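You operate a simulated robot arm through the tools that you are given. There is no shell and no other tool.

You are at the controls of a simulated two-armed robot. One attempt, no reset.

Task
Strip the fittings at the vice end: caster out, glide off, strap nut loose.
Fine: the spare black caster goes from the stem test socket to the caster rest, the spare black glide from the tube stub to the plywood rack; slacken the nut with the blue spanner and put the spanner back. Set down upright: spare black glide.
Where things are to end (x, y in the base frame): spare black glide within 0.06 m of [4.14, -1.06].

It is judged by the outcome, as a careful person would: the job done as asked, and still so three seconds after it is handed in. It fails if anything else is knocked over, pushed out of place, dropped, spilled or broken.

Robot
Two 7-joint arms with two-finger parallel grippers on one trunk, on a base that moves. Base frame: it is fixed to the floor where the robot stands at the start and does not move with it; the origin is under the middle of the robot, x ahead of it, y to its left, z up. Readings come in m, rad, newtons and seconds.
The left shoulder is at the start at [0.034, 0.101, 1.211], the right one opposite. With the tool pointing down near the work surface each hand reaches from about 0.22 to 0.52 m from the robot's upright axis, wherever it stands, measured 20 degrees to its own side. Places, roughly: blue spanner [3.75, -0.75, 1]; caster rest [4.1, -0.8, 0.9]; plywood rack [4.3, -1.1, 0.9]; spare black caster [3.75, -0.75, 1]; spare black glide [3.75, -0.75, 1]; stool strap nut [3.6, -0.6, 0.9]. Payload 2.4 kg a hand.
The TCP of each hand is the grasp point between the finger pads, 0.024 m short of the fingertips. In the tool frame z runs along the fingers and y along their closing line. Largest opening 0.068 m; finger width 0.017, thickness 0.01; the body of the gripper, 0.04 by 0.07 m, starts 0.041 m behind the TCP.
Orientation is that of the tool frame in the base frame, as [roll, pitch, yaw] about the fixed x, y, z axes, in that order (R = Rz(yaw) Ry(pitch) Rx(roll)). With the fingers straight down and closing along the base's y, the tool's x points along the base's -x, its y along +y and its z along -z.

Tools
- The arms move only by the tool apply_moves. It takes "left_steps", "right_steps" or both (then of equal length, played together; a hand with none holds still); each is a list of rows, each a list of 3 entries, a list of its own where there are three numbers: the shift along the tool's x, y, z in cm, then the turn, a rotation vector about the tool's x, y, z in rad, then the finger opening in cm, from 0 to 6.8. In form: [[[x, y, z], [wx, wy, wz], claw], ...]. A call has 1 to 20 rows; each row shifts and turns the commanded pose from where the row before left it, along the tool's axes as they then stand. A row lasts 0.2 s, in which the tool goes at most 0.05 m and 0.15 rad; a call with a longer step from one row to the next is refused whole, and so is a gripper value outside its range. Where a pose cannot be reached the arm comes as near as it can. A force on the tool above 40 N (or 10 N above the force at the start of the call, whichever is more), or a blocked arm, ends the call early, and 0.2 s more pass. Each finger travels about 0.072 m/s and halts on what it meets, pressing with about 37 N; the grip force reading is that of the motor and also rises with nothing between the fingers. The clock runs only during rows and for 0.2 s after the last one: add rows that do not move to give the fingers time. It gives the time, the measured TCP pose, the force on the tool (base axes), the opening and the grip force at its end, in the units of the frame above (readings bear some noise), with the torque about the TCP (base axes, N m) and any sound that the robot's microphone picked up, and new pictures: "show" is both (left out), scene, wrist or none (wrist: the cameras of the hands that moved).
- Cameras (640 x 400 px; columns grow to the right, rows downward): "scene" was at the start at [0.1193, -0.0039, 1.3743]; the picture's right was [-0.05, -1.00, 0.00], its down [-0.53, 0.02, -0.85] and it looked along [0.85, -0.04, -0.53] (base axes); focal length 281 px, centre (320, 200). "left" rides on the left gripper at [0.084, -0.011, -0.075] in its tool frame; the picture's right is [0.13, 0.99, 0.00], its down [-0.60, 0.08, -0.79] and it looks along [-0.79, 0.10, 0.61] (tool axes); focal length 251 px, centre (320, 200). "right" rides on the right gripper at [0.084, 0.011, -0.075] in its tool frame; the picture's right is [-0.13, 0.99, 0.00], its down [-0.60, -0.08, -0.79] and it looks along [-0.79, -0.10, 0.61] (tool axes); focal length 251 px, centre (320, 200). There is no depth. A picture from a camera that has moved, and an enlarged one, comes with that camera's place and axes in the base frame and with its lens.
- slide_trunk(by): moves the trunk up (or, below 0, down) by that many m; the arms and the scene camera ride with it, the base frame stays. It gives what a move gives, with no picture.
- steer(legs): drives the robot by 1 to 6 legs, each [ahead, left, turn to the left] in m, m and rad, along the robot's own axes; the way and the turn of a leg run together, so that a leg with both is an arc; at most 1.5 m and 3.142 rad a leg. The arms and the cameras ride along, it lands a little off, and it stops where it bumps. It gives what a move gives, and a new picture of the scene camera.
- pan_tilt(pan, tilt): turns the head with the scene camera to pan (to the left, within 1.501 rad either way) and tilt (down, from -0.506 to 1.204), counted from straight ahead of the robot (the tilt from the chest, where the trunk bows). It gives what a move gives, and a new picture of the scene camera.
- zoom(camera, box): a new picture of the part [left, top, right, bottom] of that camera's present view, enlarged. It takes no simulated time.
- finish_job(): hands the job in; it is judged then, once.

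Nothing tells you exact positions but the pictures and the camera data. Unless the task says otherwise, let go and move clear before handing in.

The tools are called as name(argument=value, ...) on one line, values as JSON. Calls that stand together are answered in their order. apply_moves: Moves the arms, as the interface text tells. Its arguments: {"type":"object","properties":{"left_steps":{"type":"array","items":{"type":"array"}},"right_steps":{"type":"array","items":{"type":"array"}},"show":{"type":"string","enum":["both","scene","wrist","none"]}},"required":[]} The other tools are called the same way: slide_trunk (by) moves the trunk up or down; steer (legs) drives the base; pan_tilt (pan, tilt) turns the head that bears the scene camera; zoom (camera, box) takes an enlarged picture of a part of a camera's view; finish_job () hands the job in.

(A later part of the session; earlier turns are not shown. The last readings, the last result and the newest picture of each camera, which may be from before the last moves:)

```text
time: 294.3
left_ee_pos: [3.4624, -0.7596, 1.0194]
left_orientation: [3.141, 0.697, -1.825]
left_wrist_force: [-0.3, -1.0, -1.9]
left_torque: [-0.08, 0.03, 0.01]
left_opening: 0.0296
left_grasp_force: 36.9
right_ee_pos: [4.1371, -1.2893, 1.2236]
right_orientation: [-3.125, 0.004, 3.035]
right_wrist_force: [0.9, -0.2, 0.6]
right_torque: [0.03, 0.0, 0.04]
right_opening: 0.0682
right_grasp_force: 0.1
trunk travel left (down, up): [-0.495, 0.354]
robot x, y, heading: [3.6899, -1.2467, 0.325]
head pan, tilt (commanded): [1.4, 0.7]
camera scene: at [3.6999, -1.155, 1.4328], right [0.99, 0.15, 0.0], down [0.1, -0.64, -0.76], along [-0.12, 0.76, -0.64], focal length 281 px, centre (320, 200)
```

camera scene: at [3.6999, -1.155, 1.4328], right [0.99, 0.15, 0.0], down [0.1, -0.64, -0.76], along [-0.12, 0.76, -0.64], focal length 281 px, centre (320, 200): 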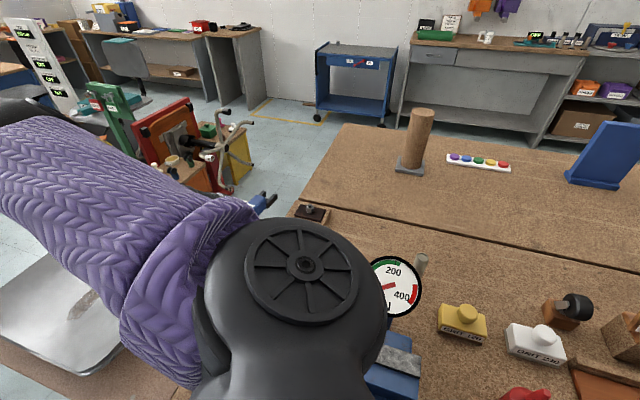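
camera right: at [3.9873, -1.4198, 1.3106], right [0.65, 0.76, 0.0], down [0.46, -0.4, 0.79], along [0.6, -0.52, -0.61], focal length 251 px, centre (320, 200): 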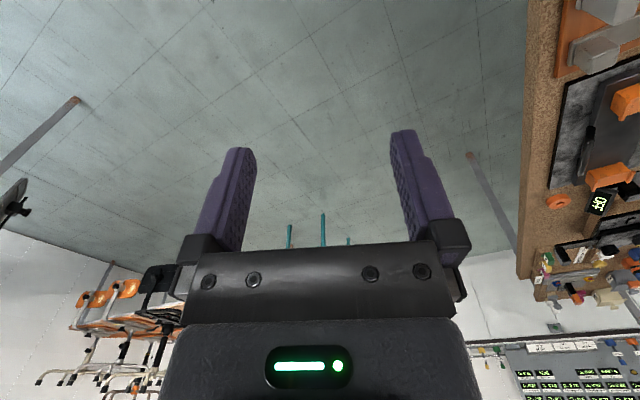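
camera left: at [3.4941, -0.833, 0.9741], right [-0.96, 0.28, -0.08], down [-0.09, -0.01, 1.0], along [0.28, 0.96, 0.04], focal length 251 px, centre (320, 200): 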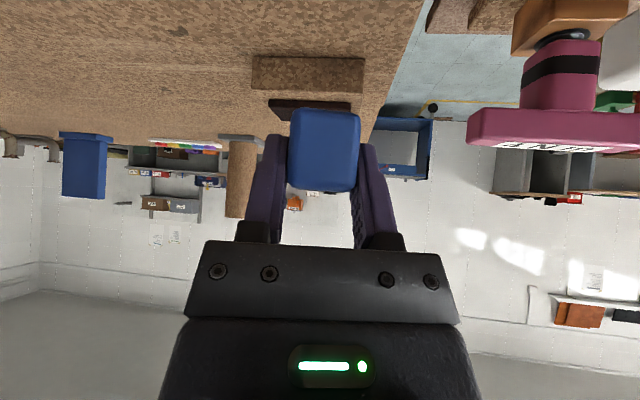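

apply_moves(left_steps=[[[-1.76, -2.62, 1.47], [0, 0, 0], 2.0], [[-1.76, -2.62, 1.47], [0, 0, 0], 2.0], [[0, 0, 0], [0.0846, 0, 0.1013], 2.0], [[1.31, 0, 1.57], [0, 0, 0], 2.0], [[1.31, 0, 1.57], [0, 0, 0], 2.0], [[1.31, 0, 1.57], [0, 0, 0], 2.0], [[1.2, 0, 1.4], [0, 0, 0], 2.0], [[0, 0, 0], [0, 0, 0], 2.0]], show="none")

zoom(camera="scene", box=[270, 180, 350, 230])

```text
time: 296.1
left_ee_pos: [3.5247, -0.7283, 0.9391]
left_orientation: [3.141, 0.698, -1.958]
left_wrist_force: [0.4, -0.3, -0.7]
left_torque: [-0.07, 0.03, 0.0]
left_opening: 0.0296
left_grasp_force: 36.9
right_ee_pos: [4.1376, -1.2914, 1.2237]
right_orientation: [-3.126, 0.004, 3.035]
right_wrist_force: [1.0, -0.2, -0.1]
right_torque: [-0.03, 0.0, 0.0]
right_opening: 0.0681
right_grasp_force: 0.0
trunk travel left (down, up): [-0.495, 0.354]
robot x, y, heading: [3.6949, -1.2468, 0.327]
head pan, tilt (commanded): [1.4, 0.7]
```

```text
8.00 times, centred on (310, 205) of scene
camera zoom: at [3.7, -1.1551, 1.4328], right [0.99, 0.15, 0.0], down [0.1, -0.64, -0.76], along [-0.12, 0.76, -0.64], focal length 2245 px, centre (400, 160)
```

zoom: 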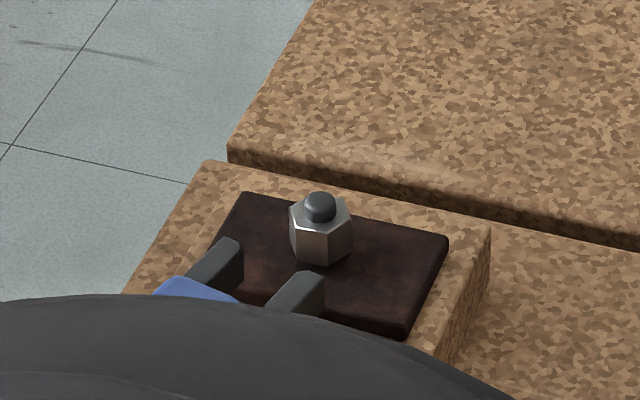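

No reach problem now. Advance along the jaw direction again.

apply_moves(left_steps=[[[-0.26, 0, 0.47], [0, 0, 0], 2.0], [[-0.38, 0, 0.32], [0, 0, 0], 2.0], [[-0.38, 0, 0.32], [0, 0, 0], 2.0], [[-0.38, 0, 0.32], [0, 0, 0], 2.0], [[0, 0, 0], [0, 0, 0], 2.0]], show="none")

zoom(camera="scene", box=[280, 185, 340, 225])

```text
time: 297.3
left_ee_pos: [3.5322, -0.7111, 0.9419]
left_orientation: [-3.141, 0.695, -1.957]
left_wrist_force: [0.2, -0.1, -1.9]
left_torque: [-0.07, 0.04, 0.02]
left_opening: 0.0297
left_grasp_force: 36.7
left hand out of reach, approached as far as the arm can: row 4
right_ee_pos: [4.138, -1.2896, 1.2244]
right_orientation: [-3.126, 0.003, 3.037]
right_wrist_force: [-0.5, 0.6, 0.0]
right_torque: [0.01, 0.0, 0.01]
right_opening: 0.0681
right_grasp_force: 0.0
trunk travel left (down, up): [-0.495, 0.354]
robot x, y, heading: [3.6927, -1.2469, 0.325]
head pan, tilt (commanded): [1.4, 0.7]
```

```text
10.00 times, centred on (310, 205) of scene
camera zoom: at [3.7, -1.1551, 1.4328], right [0.99, 0.15, 0.0], down [0.1, -0.64, -0.76], along [-0.12, 0.76, -0.64], focal length 2806 px, centre (420, 150)
```

zoom: 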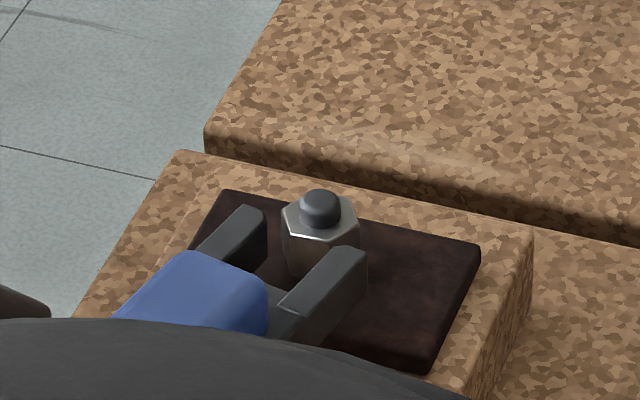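

The reach ends about 1.5 cm short of fully seated. Let me see how far it can still creep forward.

apply_moves(left_steps=[[[-0.38, 0, 0.32], [0, 0, 0], 2.0], [[-0.38, 0, 0.32], [0, 0, 0], 2.0], [[-0.38, 0, 0.32], [0, 0, 0], 2.0], [[0, 0, 0], [0, 0, 0], 2.0]], show="none")

zoom(camera="scene", box=[280, 185, 340, 225])

```text
time: 298.3
left_ee_pos: [3.5364, -0.7021, 0.9459]
left_orientation: [3.139, 0.695, -1.955]
left_wrist_force: [-9.6, -7.4, -3.8]
left_torque: [-0.61, 0.41, 0.92]
left_opening: 0.0297
left_grasp_force: 37.1
left hand out of reach, approached as far as the arm can: row 2
right_ee_pos: [4.136, -1.2903, 1.224]
right_orientation: [-3.126, 0.004, 3.037]
right_wrist_force: [-0.9, -0.3, 0.1]
right_torque: [0.0, 0.03, 0.01]
right_opening: 0.0679
right_grasp_force: 0.0
trunk travel left (down, up): [-0.495, 0.354]
robot x, y, heading: [3.6946, -1.2484, 0.328]
head pan, tilt (commanded): [1.4, 0.7]
```

```text
10.00 times, centred on (310, 205) of scene
camera zoom: at [3.6982, -1.1559, 1.4328], right [0.99, 0.15, 0.0], down [0.1, -0.64, -0.77], along [-0.12, 0.76, -0.64], focal length 2806 px, centre (420, 150)
```

zoom: 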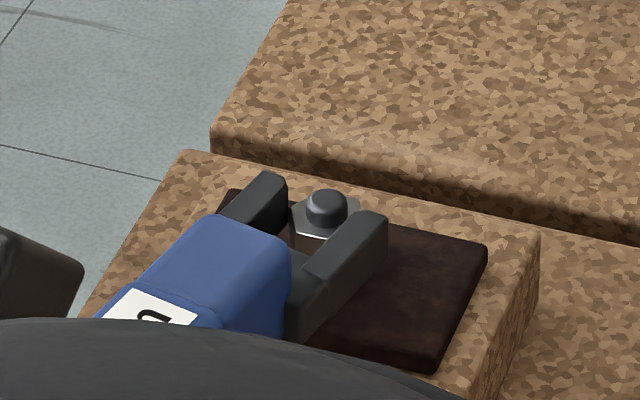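

Partly engaged (prongs past the nut's middle). I'll start turning from here while easing the spanner down and further in, since the reach improves as the handle swings.

apply_moves(left_steps=[[[-0.05, -0.65, 0.2], [-0.0321, 0, -0.0384], 2.0], [[-0.05, -0.65, 0.2], [-0.0321, 0, -0.0384], 2.0], [[-0.05, -0.64, 0.2], [-0.0321, 0, -0.0384], 2.0], [[0, 0, 0], [0, 0, 0], 2.0]], show="none")

zoom(camera="scene", box=[280, 185, 340, 225])

```text
time: 299.3
left_ee_pos: [3.5562, -0.7057, 0.9414]
left_orientation: [-3.141, 0.699, -1.805]
left_wrist_force: [-14.0, -30.5, 3.8]
left_torque: [-0.21, 0.21, 0.98]
left_opening: 0.0297
left_grasp_force: 36.2
right_ee_pos: [4.1354, -1.2939, 1.2231]
right_orientation: [-3.129, 0.006, 3.037]
right_wrist_force: [0.3, 0.8, 0.3]
right_torque: [0.02, 0.0, -0.01]
right_opening: 0.068
right_grasp_force: 0.1
trunk travel left (down, up): [-0.495, 0.354]
robot x, y, heading: [3.6925, -1.2453, 0.321]
head pan, tilt (commanded): [1.4, 0.7]
```

```text
10.00 times, centred on (310, 205) of scene
camera zoom: at [3.6979, -1.1605, 1.4331], right [0.99, 0.15, 0.0], down [0.1, -0.63, -0.77], along [-0.11, 0.76, -0.64], focal length 2806 px, centre (420, 150)
```

zoom: 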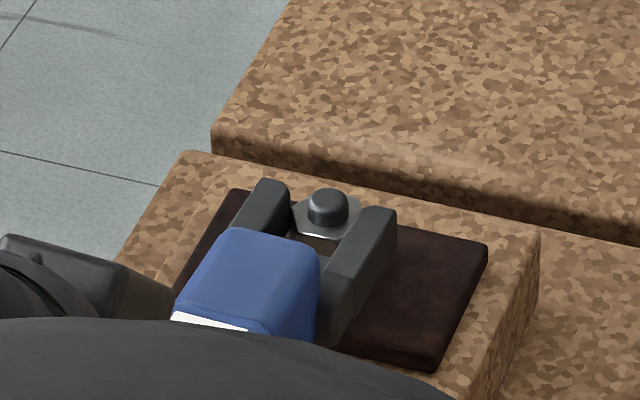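

Radial push is a bit high (30 N). Ease back 2.5 mm radially and keep turning without pushing in.

apply_moves(left_steps=[[[0.19, 0, -0.16], [0, 0, 0], 2.0], [[0, -0.64, 0.02], [-0.0321, 0, -0.0384], 2.0], [[0.03, -0.64, 0.05], [-0.0321, 0, -0.0384], 2.0], [[0, 0, 0], [0, 0, 0], 2.0]], show="none")

zoom(camera="scene", box=[280, 185, 340, 225])

```text
time: 300.3
left_ee_pos: [3.5699, -0.7085, 0.9404]
left_orientation: [-3.138, 0.7, -1.705]
left_wrist_force: [-11.5, -11.9, 5.2]
left_torque: [0.42, 0.19, 1.25]
left_opening: 0.0301
left_grasp_force: 37.1
right_ee_pos: [4.1362, -1.292, 1.2248]
right_orientation: [-3.126, 0.004, 3.034]
right_wrist_force: [0.0, -0.3, -0.6]
right_torque: [0.02, 0.02, 0.01]
right_opening: 0.068
right_grasp_force: 0.0
trunk travel left (down, up): [-0.495, 0.354]
robot x, y, heading: [3.6916, -1.2427, 0.318]
head pan, tilt (commanded): [1.4, 0.7]
```

```text
10.00 times, centred on (310, 205) of scene
camera zoom: at [3.6985, -1.1577, 1.433], right [0.99, 0.15, 0.0], down [0.1, -0.64, -0.77], along [-0.11, 0.76, -0.64], focal length 2806 px, centre (420, 150)
```

zoom: 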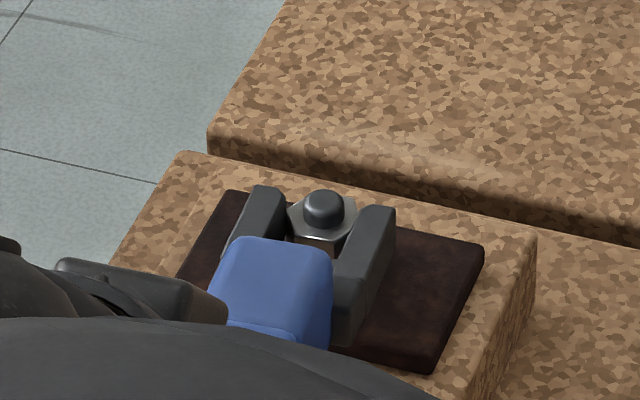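

zoom(camera="scene", box=[300, 198, 324, 214])

```text
16.00 times, centred on (312, 206) of scene
camera zoom: at [3.6985, -1.1577, 1.433], right [0.99, 0.15, 0.0], down [0.1, -0.64, -0.77], along [-0.11, 0.76, -0.64], focal length 4489 px, centre (448, 104)
```

zoom: 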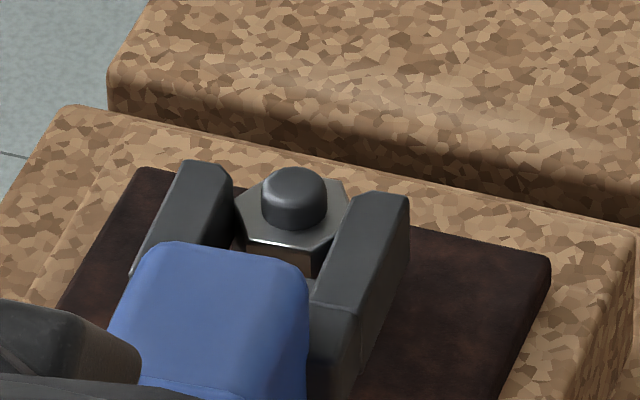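

The jaw slipped around the nut's corner instead of turning it. I'll back off and re-measure the hex.

apply_moves(left_steps=[[[0.38, 0, -0.32], [0, 0, 0], 2.0], [[0.77, 0, -0.64], [0, 0, 0], 2.0], [[0.77, 0, -0.64], [0, 0, 0], 2.0], [[0.38, 0, -0.32], [0, 0, 0], 2.0], [[0, 0, 0], [0, 0, 0], 2.0]], show="none")

zoom(camera="scene", box=[300, 196, 324, 212])

```text
time: 301.5
left_ee_pos: [3.566, -0.736, 0.9415]
left_orientation: [3.142, 0.697, -1.708]
left_wrist_force: [-0.1, -0.3, -1.2]
left_torque: [-0.07, -0.02, -0.02]
left_opening: 0.0295
left_grasp_force: 36.9
right_ee_pos: [4.1375, -1.2891, 1.2249]
right_orientation: [-3.127, 0.005, 3.035]
right_wrist_force: [0.2, -0.5, -0.3]
right_torque: [-0.02, -0.01, 0.04]
right_opening: 0.0678
right_grasp_force: 0.1
trunk travel left (down, up): [-0.495, 0.354]
robot x, y, heading: [3.693, -1.2477, 0.318]
head pan, tilt (commanded): [1.4, 0.7]
```

```text
16.00 times, centred on (312, 204) of scene
camera zoom: at [3.7001, -1.1551, 1.4328], right [0.99, 0.15, 0.0], down [0.1, -0.64, -0.76], along [-0.12, 0.76, -0.64], focal length 4489 px, centre (448, 136)
```

zoom: 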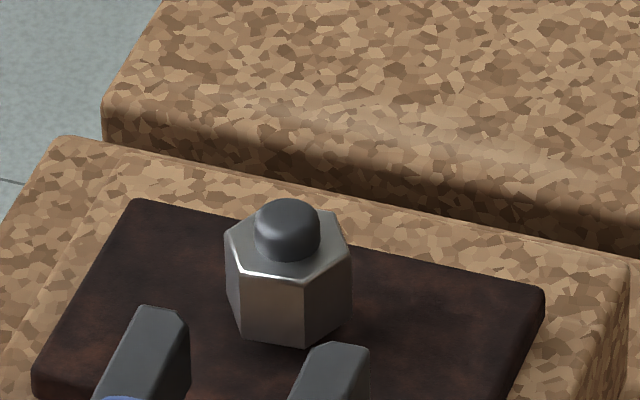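

The hex now reads roughly 35–40° from its start. I'll take a better look from above with the wrist camera: raise, and tilt the hand back to vertical near the nut.

apply_moves(left_steps=[[[-1.92, 0, -2.3], [0, 0, 0], 2.0], [[-1.92, 0, -2.3], [0, 0, 0], 2.0], [[-1.92, -1.5, -2.3], [0, 0, 0], 2.0], [[-1.92, -2.5, -2.3], [0, 0, 0], 2.0], [[-1.6, -2.5, -1.92], [0, 0, 0], 2.0], [[0, -2.5, 0], [0, 0.14, 0], 2.0], [[0, 0, 0], [0, 0.14, 0], 2.0], [[0, 0, 0], [0, 0.14, 0], 2.0], [[0, 0, 0], [0, 0.14, 0], 2.0], [[0, 0, 0], [0, 0.13, 0], 2.0], [[0, 0, 0], [0, 0, 0], 2.0]], show="wrist")

```text
time: 303.9
left_ee_pos: [3.656, -0.7486, 1.0854]
left_orientation: [-3.141, 0.004, -1.707]
left_wrist_force: [-0.2, 1.2, -1.6]
left_torque: [-0.06, 0.01, -0.02]
left_opening: 0.0296
left_grasp_force: 36.7
right_ee_pos: [4.1369, -1.29, 1.2245]
right_orientation: [-3.126, 0.002, 3.037]
right_wrist_force: [0.6, -0.2, 0.3]
right_torque: [-0.01, 0.0, -0.02]
right_opening: 0.0677
right_grasp_force: 0.1
trunk travel left (down, up): [-0.495, 0.354]
robot x, y, heading: [3.6918, -1.2453, 0.318]
head pan, tilt (commanded): [1.4, 0.7]
camera left: at [3.6553, -0.8333, 1.1585], right [-1.0, 0.01, 0.0], down [0.0, 0.61, 0.8], along [0.01, 0.8, -0.61], focal length 251 px, centre (320, 200)
```

left: 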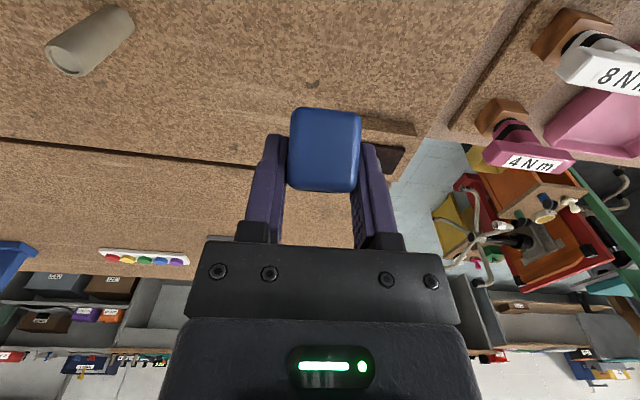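

apply_moves(left_steps=[[[0, -3.0, -2.0], [0, 0, 0], 2.0], [[0, -3.0, -2.0], [0, 0, 0], 2.0], [[0, 0, 0], [0, 0, 0], 2.0]], show="none")

zoom(camera="left", box=[380, 80, 460, 160])

```text
time: 304.7
left_ee_pos: [3.7163, -0.7565, 1.124]
left_orientation: [3.142, 0.005, -1.706]
left_wrist_force: [0.4, -0.5, -2.4]
left_torque: [-0.04, -0.02, 0.03]
left_opening: 0.0295
left_grasp_force: 37.0
right_ee_pos: [4.1377, -1.2898, 1.2234]
right_orientation: [-3.126, 0.004, 3.037]
right_wrist_force: [0.0, -0.3, 0.1]
right_torque: [0.0, 0.02, 0.0]
right_opening: 0.0679
right_grasp_force: 0.0
trunk travel left (down, up): [-0.495, 0.354]
robot x, y, heading: [3.6905, -1.245, 0.325]
head pan, tilt (commanded): [1.4, 0.7]
```

```text
5.00 times, centred on (420, 120) of left
camera zoom: at [3.715, -0.8413, 1.1994], right [-1.0, 0.01, 0.0], down [0.0, 0.6, 0.8], along [0.01, 0.8, -0.6], focal length 1257 px, centre (-180, 600)
```

zoom: 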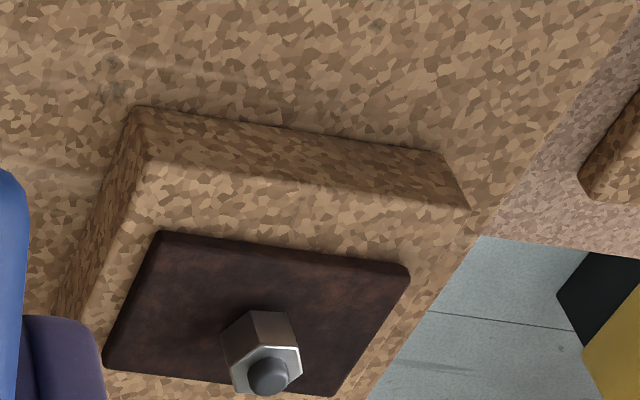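

zoom(camera="left", box=[415, 138, 451, 164])

```text
15.38 times, centred on (433, 151) of left
camera zoom: at [3.715, -0.8413, 1.1994], right [-1.0, 0.01, 0.0], down [0.0, 0.6, 0.8], along [0.01, 0.8, -0.6], focal length 3868 px, centre (-1418, 954)
```

zoom: 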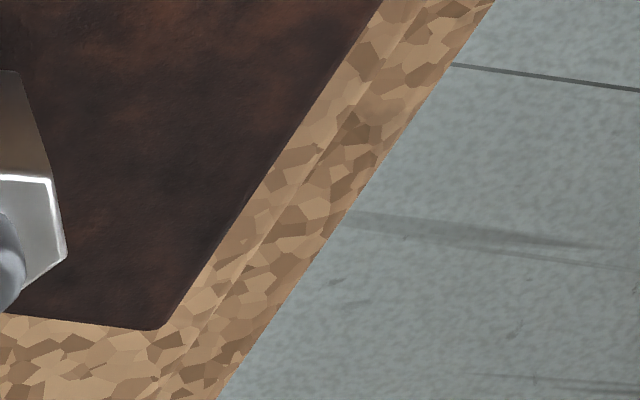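

zoom(camera="left", box=[394, 134, 424, 164])

```text
13.33 times, centred on (409, 149) of left
camera zoom: at [3.715, -0.8413, 1.1994], right [-1.0, 0.01, 0.0], down [0.0, 0.6, 0.8], along [0.01, 0.8, -0.6], focal length 3352 px, centre (-867, 880)
```

zoom: 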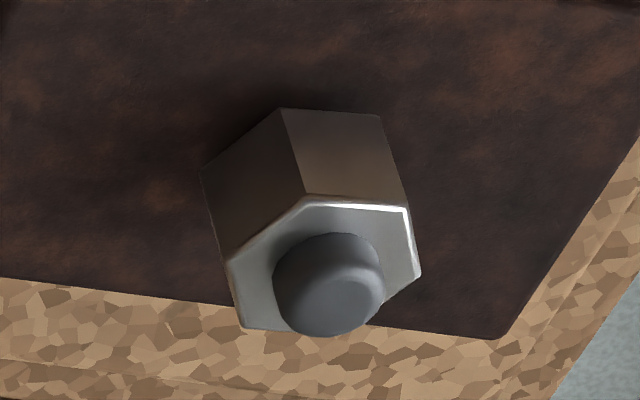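

The precise reading: the nut has net turned ≈32° (the slip cost some). The flats now suit a jaw at 114°, which is well inside my reach, so I'll do one more proper stroke from there.

apply_moves(left_steps=[[[0, 0, 0], [0, -0.14, 0], 2.0], [[0, 0, 0], [0, -0.14, 0], 2.0], [[0, 0, 0], [0, -0.14, 0], 2.0], [[0, 0, 0], [0, -0.14, 0], 2.0], [[0, 0, 0], [0, -0.132, 0], 2.0], [[0, 0, 0], [-0.0894, 0, -0.1071], 2.0], [[0, 0, 0], [-0.0894, 0, -0.1071], 2.0], [[0, 0, 0], [-0.0894, 0, -0.1071], 2.0], [[0, 0, 0], [-0.0894, 0, -0.1071], 2.0], [[0, 0, 0], [0, 0, 0], 2.0]], show="both")

```text
time: 306.9
left_ee_pos: [3.7159, -0.7566, 1.1243]
left_orientation: [-3.14, 0.699, -1.147]
left_wrist_force: [0.1, -0.4, -1.5]
left_torque: [-0.08, 0.0, -0.01]
left_opening: 0.0295
left_grasp_force: 36.6
right_ee_pos: [4.1375, -1.2896, 1.2231]
right_orientation: [-3.127, 0.004, 3.038]
right_wrist_force: [-1.0, -0.1, 0.0]
right_torque: [0.0, -0.01, 0.04]
right_opening: 0.068
right_grasp_force: 0.1
trunk travel left (down, up): [-0.495, 0.354]
robot x, y, heading: [3.6931, -1.2441, 0.322]
head pan, tilt (commanded): [1.4, 0.7]
camera scene: at [3.7001, -1.1551, 1.4328], right [0.99, 0.15, 0.0], down [0.1, -0.64, -0.76], along [-0.12, 0.76, -0.64], focal length 281 px, centre (320, 200)
camera left: at [3.771, -0.8548, 1.1274], right [-0.86, -0.5, -0.08], down [-0.05, -0.07, 1.0], along [-0.5, 0.86, 0.04], focal length 251 px, centre (320, 200)
```

scene: 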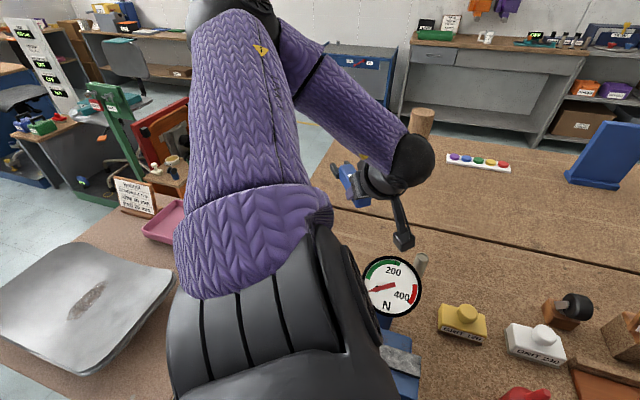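
left: 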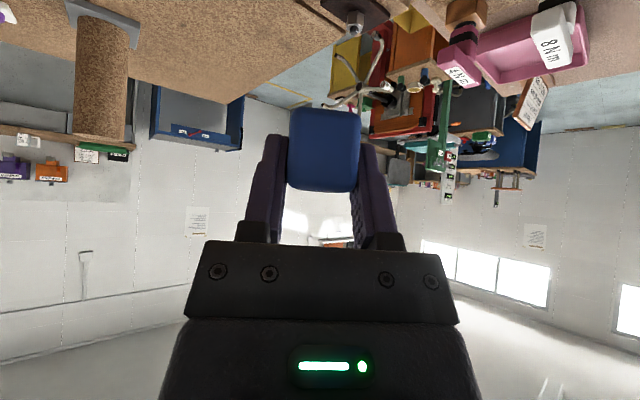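

Now move to the pre-engagement point and descend in stages.

apply_moves(left_steps=[[[-1.39, 1.63, 1.16], [0, 0, 0], 2.0], [[-1.39, 1.63, 1.16], [0, 0, 0], 2.0], [[-1.38, 1.62, 1.16], [0, 0, 0], 2.0], [[2.38, 0, 2.86], [0, 0, 0], 2.0], [[2.38, 0, 2.86], [0, 0, 0], 2.0], [[2.38, 0, 2.86], [0, 0, 0], 2.0], [[0, 0, 0], [0, 0, 0], 2.0]], show="both")

```text
time: 308.5
left_ee_pos: [3.6491, -0.7278, 1.0131]
left_orientation: [-3.14, 0.699, -1.149]
left_wrist_force: [0.3, -0.3, -1.4]
left_torque: [-0.03, -0.03, -0.02]
left_opening: 0.0298
left_grasp_force: 36.8
right_ee_pos: [4.1386, -1.2899, 1.2228]
right_orientation: [-3.125, 0.004, 3.037]
right_wrist_force: [0.3, 0.3, 0.5]
right_torque: [-0.02, -0.01, 0.02]
right_opening: 0.0679
right_grasp_force: 0.0
trunk travel left (down, up): [-0.495, 0.354]
robot x, y, heading: [3.6921, -1.2419, 0.326]
head pan, tilt (commanded): [1.4, 0.7]
camera scene: at [3.7001, -1.1552, 1.4328], right [0.99, 0.15, 0.0], down [0.1, -0.64, -0.76], along [-0.12, 0.76, -0.64], focal length 281 px, centre (320, 200)
camera left: at [3.7049, -0.8254, 1.016], right [-0.86, -0.5, -0.08], down [-0.05, -0.08, 1.0], along [-0.5, 0.87, 0.04], focal length 251 px, centre (320, 200)
```

scene: 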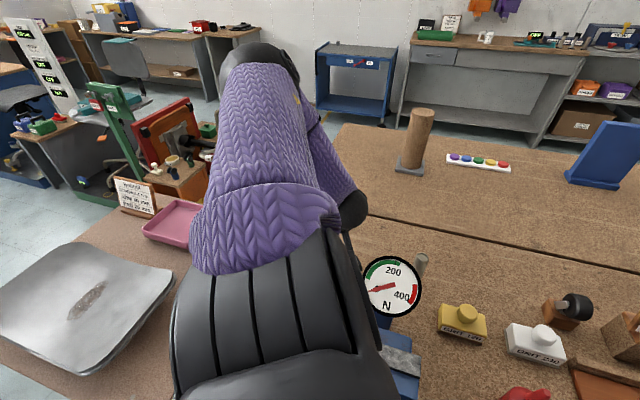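
left: 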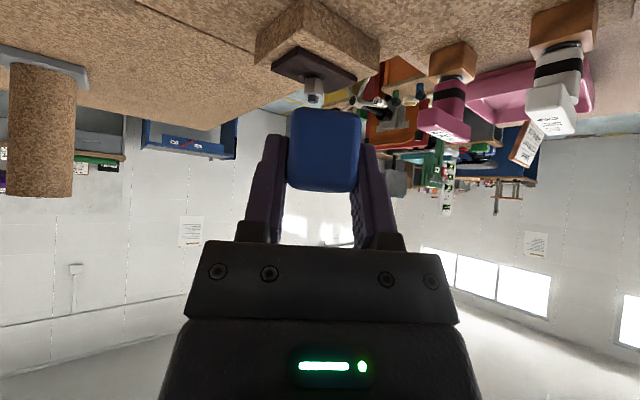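

apply_moves(left_steps=[[[1.6, 0, 1.92], [0, 0, 0], 2.0], [[1.6, 0, 1.92], [0, 0, 0], 2.0], [[1.6, 0, 1.92], [0, 0, 0], 2.0], [[0, 0, 0], [0, 0, 0], 2.0]], show="wrist")

zoom(camera="scene", box=[260, 170, 380, 245])

```text
time: 309.5
left_ee_pos: [3.6482, -0.7263, 0.9379]
left_orientation: [-3.138, 0.698, -1.149]
left_wrist_force: [-0.3, 1.2, -2.3]
left_torque: [-0.1, -0.05, 0.01]
left_opening: 0.0296
left_grasp_force: 37.1
right_ee_pos: [4.1387, -1.2896, 1.2233]
right_orientation: [-3.127, 0.003, 3.039]
right_wrist_force: [-0.4, -0.1, -0.4]
right_torque: [0.0, -0.02, -0.01]
right_opening: 0.0682
right_grasp_force: 0.1
trunk travel left (down, up): [-0.495, 0.354]
robot x, y, heading: [3.6944, -1.2477, 0.323]
head pan, tilt (commanded): [1.4, 0.7]
camera left: at [3.7043, -0.8241, 0.9405], right [-0.86, -0.5, -0.08], down [-0.05, -0.07, 1.0], along [-0.5, 0.86, 0.04], focal length 251 px, centre (320, 200)
```

left: 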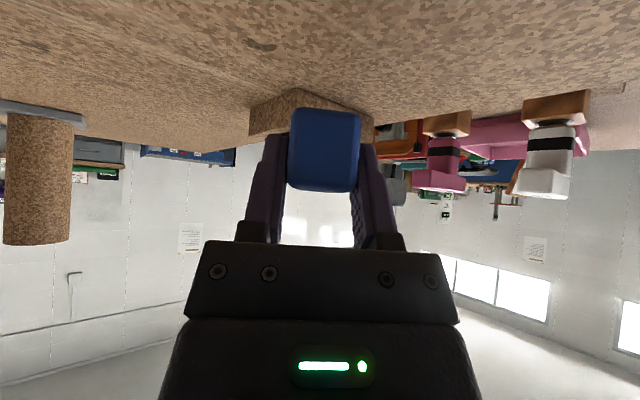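

```text
5.33 times, centred on (320, 208) of scene
camera zoom: at [3.7001, -1.1551, 1.4328], right [0.99, 0.15, 0.0], down [0.1, -0.64, -0.76], along [-0.12, 0.76, -0.64], focal length 1496 px, centre (320, 160)
```

zoom: 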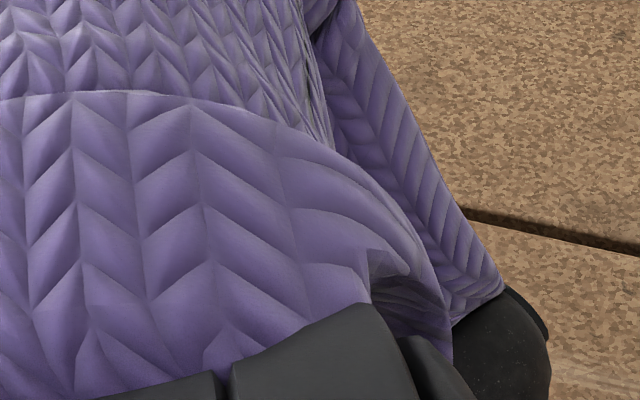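

Aligned by coordinates (within 1 mm). Advance slowly, feeling for contact.

apply_moves(left_steps=[[[-0.38, -0.05, 0.32], [0, 0, 0], 2.0], [[-0.38, -0.05, 0.32], [0, 0, 0], 2.0], [[-0.38, 0, 0.32], [0, 0, 0], 2.0], [[-0.38, 0, 0.32], [0, 0, 0], 2.0], [[0, 0, 0], [0, 0, 0], 2.0]], show="none")

apply_moves(left_steps=[[[-0.23, 0, 0.19], [0, 0, 0], 2.0], [[-0.23, 0, 0.19], [0, 0, 0], 2.0], [[0, 0, 0], [0, 0, 0], 2.0]], show="none")

```text
time: 310.7
left_ee_pos: [3.6406, -0.7068, 0.938]
left_orientation: [-3.14, 0.697, -1.15]
left_wrist_force: [0.8, 0.6, -0.8]
left_torque: [-0.06, -0.01, -0.02]
left_opening: 0.0295
left_grasp_force: 36.6
right_ee_pos: [4.137, -1.2893, 1.2238]
right_orientation: [-3.125, 0.004, 3.037]
right_wrist_force: [0.5, -1.0, -0.5]
right_torque: [0.01, 0.02, 0.0]
right_opening: 0.068
right_grasp_force: 0.0
trunk travel left (down, up): [-0.495, 0.354]
robot x, y, heading: [3.6926, -1.244, 0.32]
head pan, tilt (commanded): [1.4, 0.7]
```

```text
time: 311.5
left_ee_pos: [3.64, -0.7021, 0.9385]
left_orientation: [-3.139, 0.698, -1.147]
left_wrist_force: [-0.3, -1.5, -2.5]
left_torque: [-0.15, -0.03, 0.15]
left_opening: 0.0297
left_grasp_force: 37.3
right_ee_pos: [4.1373, -1.29, 1.2238]
right_orientation: [-3.127, 0.002, 3.037]
right_wrist_force: [-0.1, 0.5, 0.0]
right_torque: [-0.02, 0.0, -0.01]
right_opening: 0.0679
right_grasp_force: 0.1
trunk travel left (down, up): [-0.495, 0.354]
robot x, y, heading: [3.6959, -1.2459, 0.321]
head pan, tilt (commanded): [1.4, 0.7]
```

apply_moves(left_steps=[[[0, 0.12, 0], [0, 0, 0], 2.0], [[-0.23, 0, 0.19], [0, 0, 0], 2.0], [[0, 0, 0], [0, 0, 0], 2.0]], show="none")

apply_moves(left_steps=[[[-0.23, 0, 0.19], [0, 0, 0], 2.0], [[-0.15, 0, 0.13], [0, 0, 0], 2.0], [[0, 0, 0], [0, 0, 0], 2.0]], show="none")

```text
time: 312.3
left_ee_pos: [3.6378, -0.7011, 0.9379]
left_orientation: [-3.14, 0.698, -1.149]
left_wrist_force: [0.5, -0.7, -0.9]
left_torque: [-0.05, -0.04, 0.0]
left_opening: 0.0296
left_grasp_force: 37.3
right_ee_pos: [4.1375, -1.289, 1.2235]
right_orientation: [-3.126, 0.004, 3.037]
right_wrist_force: [0.3, -0.1, 0.3]
right_torque: [0.03, -0.01, -0.02]
right_opening: 0.068
right_grasp_force: 0.1
trunk travel left (down, up): [-0.495, 0.354]
robot x, y, heading: [3.6906, -1.2456, 0.328]
head pan, tilt (commanded): [1.4, 0.7]
```

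```text
time: 313.1
left_ee_pos: [3.6344, -0.6958, 0.9376]
left_orientation: [-3.139, 0.696, -1.15]
left_wrist_force: [0.0, 0.1, -1.5]
left_torque: [-0.07, -0.02, -0.01]
left_opening: 0.0294
left_grasp_force: 37.6
right_ee_pos: [4.1372, -1.2903, 1.2228]
right_orientation: [-3.127, 0.001, 3.036]
right_wrist_force: [1.4, 0.6, 0.6]
right_torque: [0.0, 0.02, -0.01]
right_opening: 0.0681
right_grasp_force: 0.0
trunk travel left (down, up): [-0.495, 0.354]
robot x, y, heading: [3.6929, -1.2462, 0.322]
head pan, tilt (commanded): [1.4, 0.7]
```

It slides in freely and is nearly seated. Push 3 mm more, then swing.

apply_moves(left_steps=[[[-0.23, 0, 0.19], [0, 0, 0], 2.0], [[-0.012, -0.615, 0.01], [-0.0321, 0, -0.0384], 2.0], [[-0.012, -0.615, 0.01], [-0.0321, 0, -0.0384], 2.0], [[0, 0, 0], [0, 0, 0], 2.0]], show="none")

```text
time: 314.1
left_ee_pos: [3.6442, -0.6883, 0.9376]
left_orientation: [-3.139, 0.699, -1.046]
left_wrist_force: [-0.3, 0.2, -1.2]
left_torque: [-0.05, -0.05, -0.01]
left_opening: 0.0295
left_grasp_force: 36.9
right_ee_pos: [4.1375, -1.2898, 1.2238]
right_orientation: [-3.125, 0.005, 3.036]
right_wrist_force: [0.2, 0.8, 1.2]
right_torque: [0.0, 0.0, 0.03]
right_opening: 0.0681
right_grasp_force: 0.1
trunk travel left (down, up): [-0.495, 0.354]
robot x, y, heading: [3.694, -1.248, 0.32]
head pan, tilt (commanded): [1.4, 0.7]
```

apply_moves(left_steps=[[[-0.012, -0.615, 0.01], [-0.0321, 0, -0.0384], 2.0], [[-0.012, -0.615, 0.01], [-0.0321, 0, -0.0384], 2.0], [[0, 0, 0], [0, 0, 0], 2.0]], show="none")

```text
time: 314.9
left_ee_pos: [3.6541, -0.6817, 0.9372]
left_orientation: [-3.14, 0.699, -0.946]
left_wrist_force: [-2.5, -2.2, -1.0]
left_torque: [-0.07, 0.1, 0.44]
left_opening: 0.0296
left_grasp_force: 37.1
right_ee_pos: [4.1369, -1.2899, 1.2246]
right_orientation: [-3.127, 0.005, 3.037]
right_wrist_force: [-0.4, -0.1, 0.6]
right_torque: [0.0, 0.01, -0.03]
right_opening: 0.0678
right_grasp_force: 0.0
trunk travel left (down, up): [-0.495, 0.354]
robot x, y, heading: [3.6903, -1.2449, 0.322]
head pan, tilt (commanded): [1.4, 0.7]
```

The nut is being driven again (0.44 N·m). Continue in small steps.

apply_moves(left_steps=[[[-0.012, -0.615, 0.01], [-0.0321, 0, -0.0384], 2.0], [[-0.012, -0.615, 0.01], [-0.0321, 0, -0.0384], 2.0], [[0, 0, 0], [0, 0, 0], 2.0]], show="none")

apply_moves(left_steps=[[[-0.012, -0.615, 0.01], [-0.0321, 0, -0.0384], 2.0], [[-0.012, -0.615, 0.01], [-0.0321, 0, -0.0384], 2.0], [[0, 0, 0], [0, 0, 0], 2.0]], show="both")

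```text
time: 315.7
left_ee_pos: [3.6632, -0.6729, 0.9387]
left_orientation: [-3.139, 0.699, -0.847]
left_wrist_force: [-4.0, -4.0, 0.9]
left_torque: [0.06, 0.23, 0.67]
left_opening: 0.0295
left_grasp_force: 37.1
right_ee_pos: [4.1373, -1.2916, 1.2245]
right_orientation: [-3.125, 0.006, 3.037]
right_wrist_force: [-0.6, 0.6, 0.5]
right_torque: [0.01, 0.04, 0.02]
right_opening: 0.0681
right_grasp_force: 0.1
trunk travel left (down, up): [-0.495, 0.354]
robot x, y, heading: [3.6933, -1.248, 0.326]
head pan, tilt (commanded): [1.4, 0.7]
```

```text
time: 316.5
left_ee_pos: [3.6733, -0.6639, 0.9378]
left_orientation: [-3.139, 0.696, -0.747]
left_wrist_force: [-4.3, -3.5, -0.8]
left_torque: [-0.09, 0.13, 0.62]
left_opening: 0.0296
left_grasp_force: 37.3
right_ee_pos: [4.1372, -1.2904, 1.2245]
right_orientation: [-3.126, 0.006, 3.035]
right_wrist_force: [0.6, 0.8, -0.9]
right_torque: [-0.01, 0.01, 0.02]
right_opening: 0.0681
right_grasp_force: 0.1
trunk travel left (down, up): [-0.495, 0.354]
robot x, y, heading: [3.6877, -1.2473, 0.322]
head pan, tilt (commanded): [1.4, 0.7]
camera scene: at [3.6996, -1.1556, 1.4328], right [0.99, 0.15, 0.0], down [0.1, -0.64, -0.77], along [-0.12, 0.76, -0.64], focal length 281 px, centre (320, 200)
camera left: at [3.763, -0.7326, 0.9409], right [-0.6, -0.79, -0.08], down [-0.02, -0.09, 1.0], along [-0.8, 0.6, 0.04], focal length 251 px, centre (320, 200)
```

scene: 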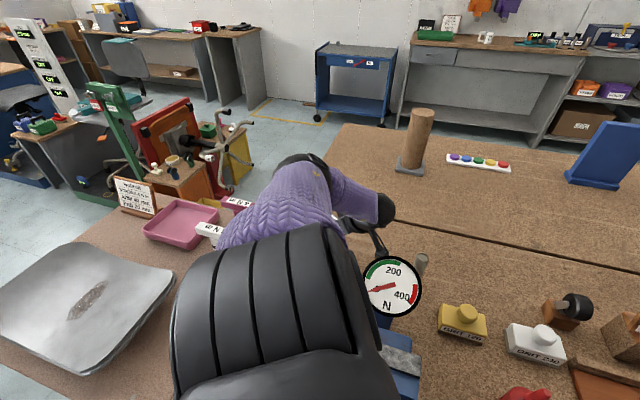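
left: 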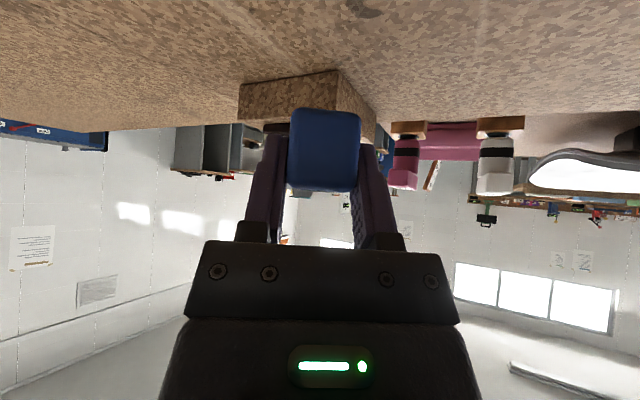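

Good: still turning with no slip (≈47° total). One more small step.

apply_moves(left_steps=[[[-0.012, -0.615, 0.01], [-0.0321, 0, -0.0384], 2.0], [[-0.012, -0.615, 0.01], [-0.0321, 0, -0.0384], 2.0], [[0, 0, 0], [0, 0, 0], 2.0]], show="none")

```text
time: 317.3
left_ee_pos: [3.6816, -0.6564, 0.9367]
left_orientation: [-3.141, 0.697, -0.647]
left_wrist_force: [-2.6, -5.5, -4.4]
left_torque: [-0.33, -0.12, 0.73]
left_opening: 0.0297
left_grasp_force: 36.8
right_ee_pos: [4.1367, -1.2902, 1.2248]
right_orientation: [-3.127, 0.007, 3.035]
right_wrist_force: [-0.1, -0.2, 0.8]
right_torque: [0.03, -0.02, -0.02]
right_opening: 0.0682
right_grasp_force: 0.0
trunk travel left (down, up): [-0.495, 0.354]
robot x, y, heading: [3.6921, -1.2416, 0.321]
head pan, tilt (commanded): [1.4, 0.7]
```

apply_moves(left_steps=[[[-0.012, -0.615, 0.01], [-0.0321, 0, -0.0384], 2.0], [[-0.012, -0.615, 0.01], [-0.0321, 0, -0.0384], 2.0], [[0, 0, 0], [0, 0, 0], 2.0]], show="none")

```text
time: 318.1
left_ee_pos: [3.6872, -0.645, 0.9374]
left_orientation: [-3.14, 0.699, -0.547]
left_wrist_force: [-6.9, -4.1, -0.7]
left_torque: [-0.16, 0.15, 0.42]
left_opening: 0.0294
left_grasp_force: 37.5
right_ee_pos: [4.1366, -1.2891, 1.2237]
right_orientation: [-3.126, 0.005, 3.036]
right_wrist_force: [1.3, 0.1, 1.5]
right_torque: [-0.04, 0.0, 0.0]
right_opening: 0.0679
right_grasp_force: 0.0
trunk travel left (down, up): [-0.495, 0.354]
robot x, y, heading: [3.6939, -1.2421, 0.322]
head pan, tilt (commanded): [1.4, 0.7]
```

About 58° in total now, which is clearly slackened. Lift the spanner straight up off the nut.

apply_moves(left_steps=[[[-0.64, 0, -0.77], [0, 0, 0], 2.0], [[-0.64, 0, -0.77], [0, 0, 0], 2.0], [[-0.96, 0, -1.15], [0, 0, 0], 2.0], [[-1.28, 0, -1.54], [0, 0, 0], 2.0], [[-1.92, 0, -2.3], [0, 0, 0], 2.0], [[-1.92, 0, -2.3], [0, 0, 0], 2.0], [[0, 0, 0], [0, 0, 0], 2.0]], show="both")

zoom(camera="scene", box=[290, 190, 334, 220])

```text
time: 319.7
left_ee_pos: [3.6888, -0.6443, 1.0539]
left_orientation: [-3.14, 0.696, -0.548]
left_wrist_force: [0.2, 0.0, -1.8]
left_torque: [-0.05, -0.08, -0.01]
left_opening: 0.0296
left_grasp_force: 36.7
right_ee_pos: [4.138, -1.2902, 1.224]
right_orientation: [-3.126, 0.003, 3.037]
right_wrist_force: [0.6, 0.0, 0.0]
right_torque: [0.0, -0.02, 0.02]
right_opening: 0.0683
right_grasp_force: 0.1
trunk travel left (down, up): [-0.495, 0.354]
robot x, y, heading: [3.6918, -1.2489, 0.323]
head pan, tilt (commanded): [1.4, 0.7]
camera scene: at [3.7003, -1.1549, 1.4328], right [0.99, 0.15, 0.0], down [0.1, -0.64, -0.76], along [-0.12, 0.76, -0.64], focal length 281 px, centre (320, 200)
camera left: at [3.7896, -0.6939, 1.0563], right [-0.43, -0.9, -0.08], down [0.0, -0.09, 1.0], along [-0.9, 0.43, 0.04], focal length 251 px, centre (320, 200)
```

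scene: 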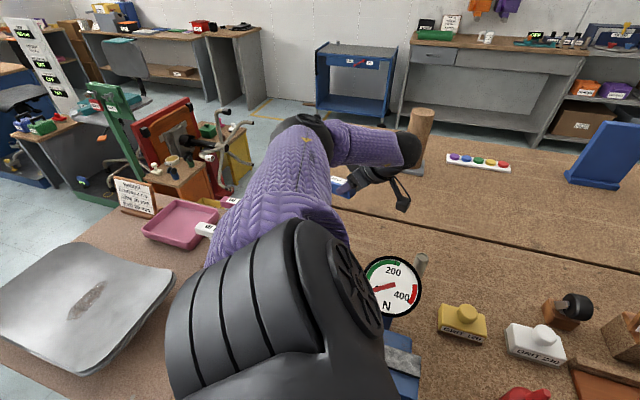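
left: 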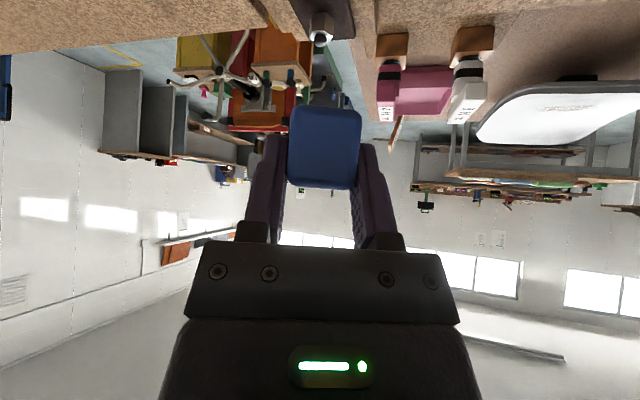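

```text
13.33 times, centred on (312, 205) of scene
camera zoom: at [3.7003, -1.1549, 1.4328], right [0.99, 0.15, 0.0], down [0.1, -0.64, -0.76], along [-0.12, 0.76, -0.64], focal length 3741 px, centre (427, 133)
```

zoom: 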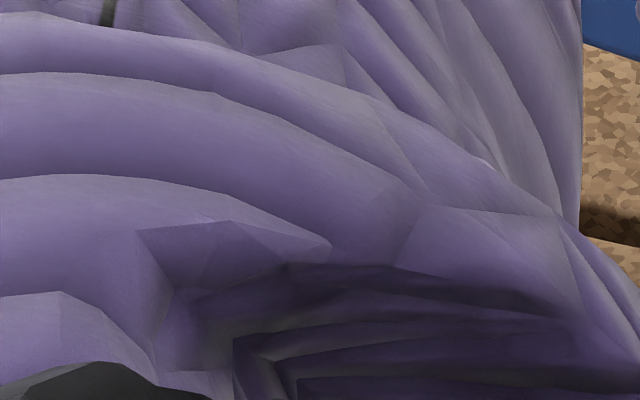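

Now I'll return the spanner: swing it back to point +n, then re-park it so I can re-grip it the way I first picked it up. First rotate at height.

apply_moves(left_steps=[[[0, 0, 0], [0.0939, 0, 0.1124], 2.0], [[0, 0, 0], [0.0939, 0, 0.1124], 2.0], [[0, 0, 0], [0.0939, 0, 0.1124], 2.0], [[0, 0, 0], [0.0939, 0, 0.1124], 2.0], [[0, 0, 0], [0.0939, 0, 0.1124], 2.0], [[0, 0, 0], [0.0939, 0, 0.1124], 2.0], [[0, 0, 0], [0.0939, 0, 0.1124], 2.0], [[0, 0, 0], [0.0939, 0, 0.1124], 2.0], [[0, 0, 0], [0, 0, 0], 2.0]], show="wrist")

zoom(camera="scene", box=[290, 190, 334, 220])

```text
time: 321.7
left_ee_pos: [3.6893, -0.6457, 1.0523]
left_orientation: [-3.14, 0.696, -1.724]
left_wrist_force: [-0.6, -1.4, -2.2]
left_torque: [-0.08, -0.02, 0.0]
left_opening: 0.0295
left_grasp_force: 36.9
right_ee_pos: [4.1374, -1.2889, 1.2239]
right_orientation: [-3.125, 0.005, 3.037]
right_wrist_force: [0.7, 1.1, -0.6]
right_torque: [0.02, -0.01, 0.01]
right_opening: 0.068
right_grasp_force: 0.0
trunk travel left (down, up): [-0.495, 0.354]
robot x, y, heading: [3.6933, -1.2473, 0.32]
head pan, tilt (commanded): [1.4, 0.7]
camera left: at [3.6823, -0.7572, 1.0557], right [-1.0, 0.05, -0.08], down [-0.08, -0.03, 1.0], along [0.05, 1.0, 0.04], focal length 251 px, centre (320, 200)
```

left: 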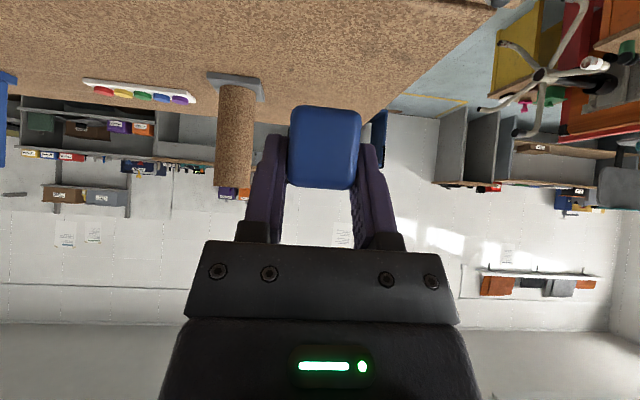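

```text
13.33 times, centred on (312, 205) of scene
camera zoom: at [3.7002, -1.155, 1.4328], right [0.99, 0.15, 0.0], down [0.1, -0.64, -0.76], along [-0.12, 0.76, -0.64], focal length 3741 px, centre (427, 133)
```

zoom: 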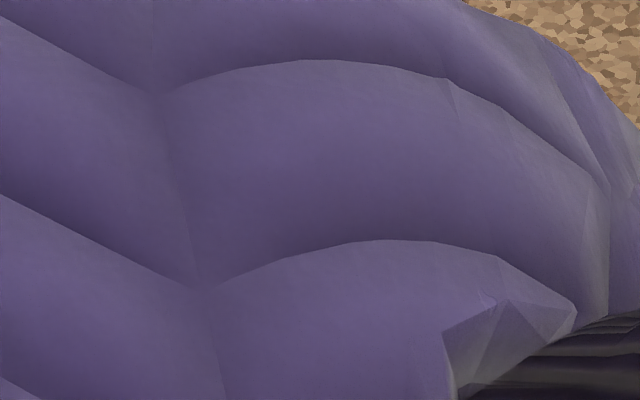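

Step the base back 12 cm (hand rides along), then lower the trunk 5 cm.

steer(legs=[[-0.0542, -0.1071, 0]])

slide_trunk(by=-0.05)

zoom(camera="left", box=[0, 0, 640, 400])

```text
time: 323.0
left_ee_pos: [3.6715, -0.7641, 1.0532]
left_orientation: [-3.14, 0.697, -1.721]
left_wrist_force: [0.4, -0.3, -1.9]
left_torque: [-0.09, 0.01, -0.01]
left_opening: 0.0297
left_grasp_force: 36.9
right_ee_pos: [4.1205, -1.409, 1.2232]
right_orientation: [-3.126, 0.003, 3.036]
right_wrist_force: [0.4, -0.7, -0.5]
right_torque: [0.01, 0.02, 0.03]
right_opening: 0.068
right_grasp_force: 0.0
trunk travel left (down, up): [-0.495, 0.354]
robot x, y, heading: [3.6707, -1.3652, 0.329]
head pan, tilt (commanded): [1.4, 0.7]
camera scene: at [3.6832, -1.275, 1.4329], right [0.99, 0.15, 0.0], down [0.1, -0.64, -0.77], along [-0.11, 0.76, -0.64], focal length 281 px, centre (320, 200)
```

scene: 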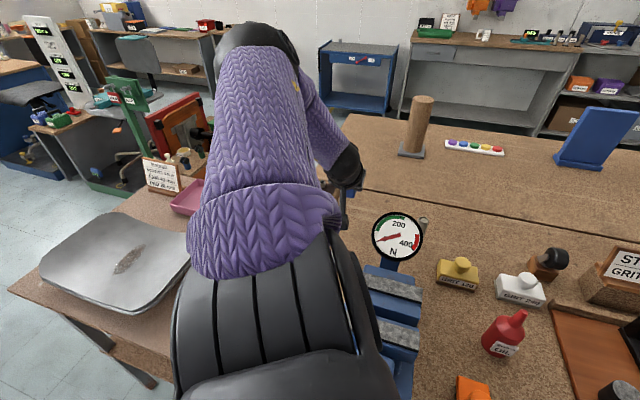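

```text
time: 323.9
left_ee_pos: [3.6717, -0.7648, 1.0016]
left_orientation: [-3.141, 0.697, -1.721]
left_wrist_force: [-0.6, -0.2, -2.0]
left_torque: [-0.05, 0.02, -0.04]
left_opening: 0.0297
left_grasp_force: 37.0
right_ee_pos: [4.1209, -1.4085, 1.1744]
right_orientation: [-3.126, 0.003, 3.034]
right_wrist_force: [0.1, 0.3, -0.4]
right_torque: [0.03, 0.0, -0.03]
right_opening: 0.068
right_grasp_force: 0.1
trunk travel left (down, up): [-0.445, 0.404]
robot x, y, heading: [3.6758, -1.3629, 0.323]
head pan, tilt (commanded): [1.4, 0.7]
```

```text
1.00 times, centred on (320, 200) of left (not enlarged: the box is as wide or as high as the picture)
camera zoom: at [3.6658, -0.8759, 1.0057], right [-1.0, 0.05, -0.08], down [-0.09, -0.03, 1.0], along [0.05, 1.0, 0.04], focal length 251 px, centre (320, 200)
```

zoom: 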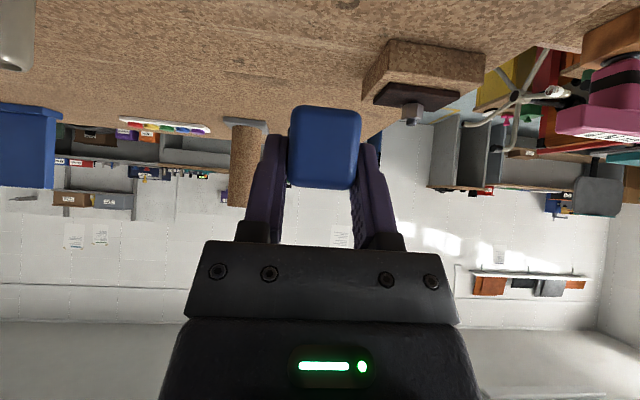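

Above the parking place. Descend to just above the bench.

apply_moves(left_steps=[[[1.66, 0, 1.454], [0, 0, 0], 2.0], [[1.66, 0, 1.454], [0, 0, 0], 2.0], [[1.66, 0, 1.454], [0, 0, 0], 2.0], [[1.66, 0, 1.454], [0, 0, 0], 2.0], [[0, 0, 0], [0, 0, 0], 2.0]], show="none")

apply_moves(left_steps=[[[0.51, 0, 0.61], [0, 0, 0], 2.0], [[0.32, 0, 0.38], [0, 0, 0], 2.0], [[0.19, 0, 0.23], [0, 0, 0], 2.0], [[0, 0, 0], [0, 0, 0], 2.0]], show="wrist")

```text
time: 325.1
left_ee_pos: [3.6675, -0.7762, 0.9196]
left_orientation: [3.14, 0.699, -1.718]
left_wrist_force: [0.4, 0.0, -1.5]
left_torque: [-0.08, 0.02, 0.0]
left_opening: 0.0292
left_grasp_force: 37.0
left hand out of reach, approached as far as the arm can: row 4
right_ee_pos: [4.121, -1.4084, 1.1738]
right_orientation: [-3.125, 0.003, 3.035]
right_wrist_force: [-0.2, 1.2, -0.7]
right_torque: [-0.01, 0.02, 0.01]
right_opening: 0.068
right_grasp_force: 0.1
trunk travel left (down, up): [-0.445, 0.404]
robot x, y, heading: [3.674, -1.3659, 0.321]
head pan, tilt (commanded): [1.4, 0.7]
```

```text
time: 326.1
left_ee_pos: [3.6674, -0.7768, 0.9062]
left_orientation: [-3.141, 0.699, -1.721]
left_wrist_force: [-1.3, -2.2, 8.0]
left_torque: [1.09, -0.18, 0.13]
left_opening: 0.0297
left_grasp_force: 37.0
right_ee_pos: [4.1207, -1.4103, 1.1738]
right_orientation: [-3.128, 0.002, 3.036]
right_wrist_force: [-0.6, -0.6, 0.7]
right_torque: [0.0, 0.01, -0.01]
right_opening: 0.068
right_grasp_force: 0.0
trunk travel left (down, up): [-0.445, 0.404]
robot x, y, heading: [3.6756, -1.3647, 0.323]
head pan, tilt (commanded): [1.4, 0.7]
camera left: at [3.6619, -0.889, 0.9087], right [-1.0, 0.05, -0.08], down [-0.08, -0.04, 1.0], along [0.05, 1.0, 0.04], focal length 251 px, centre (320, 200)
```

left: 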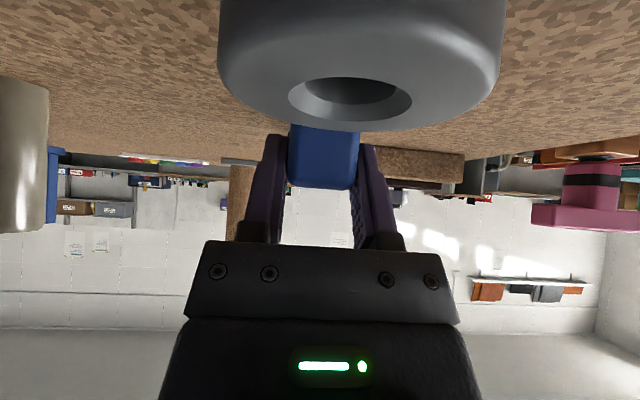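

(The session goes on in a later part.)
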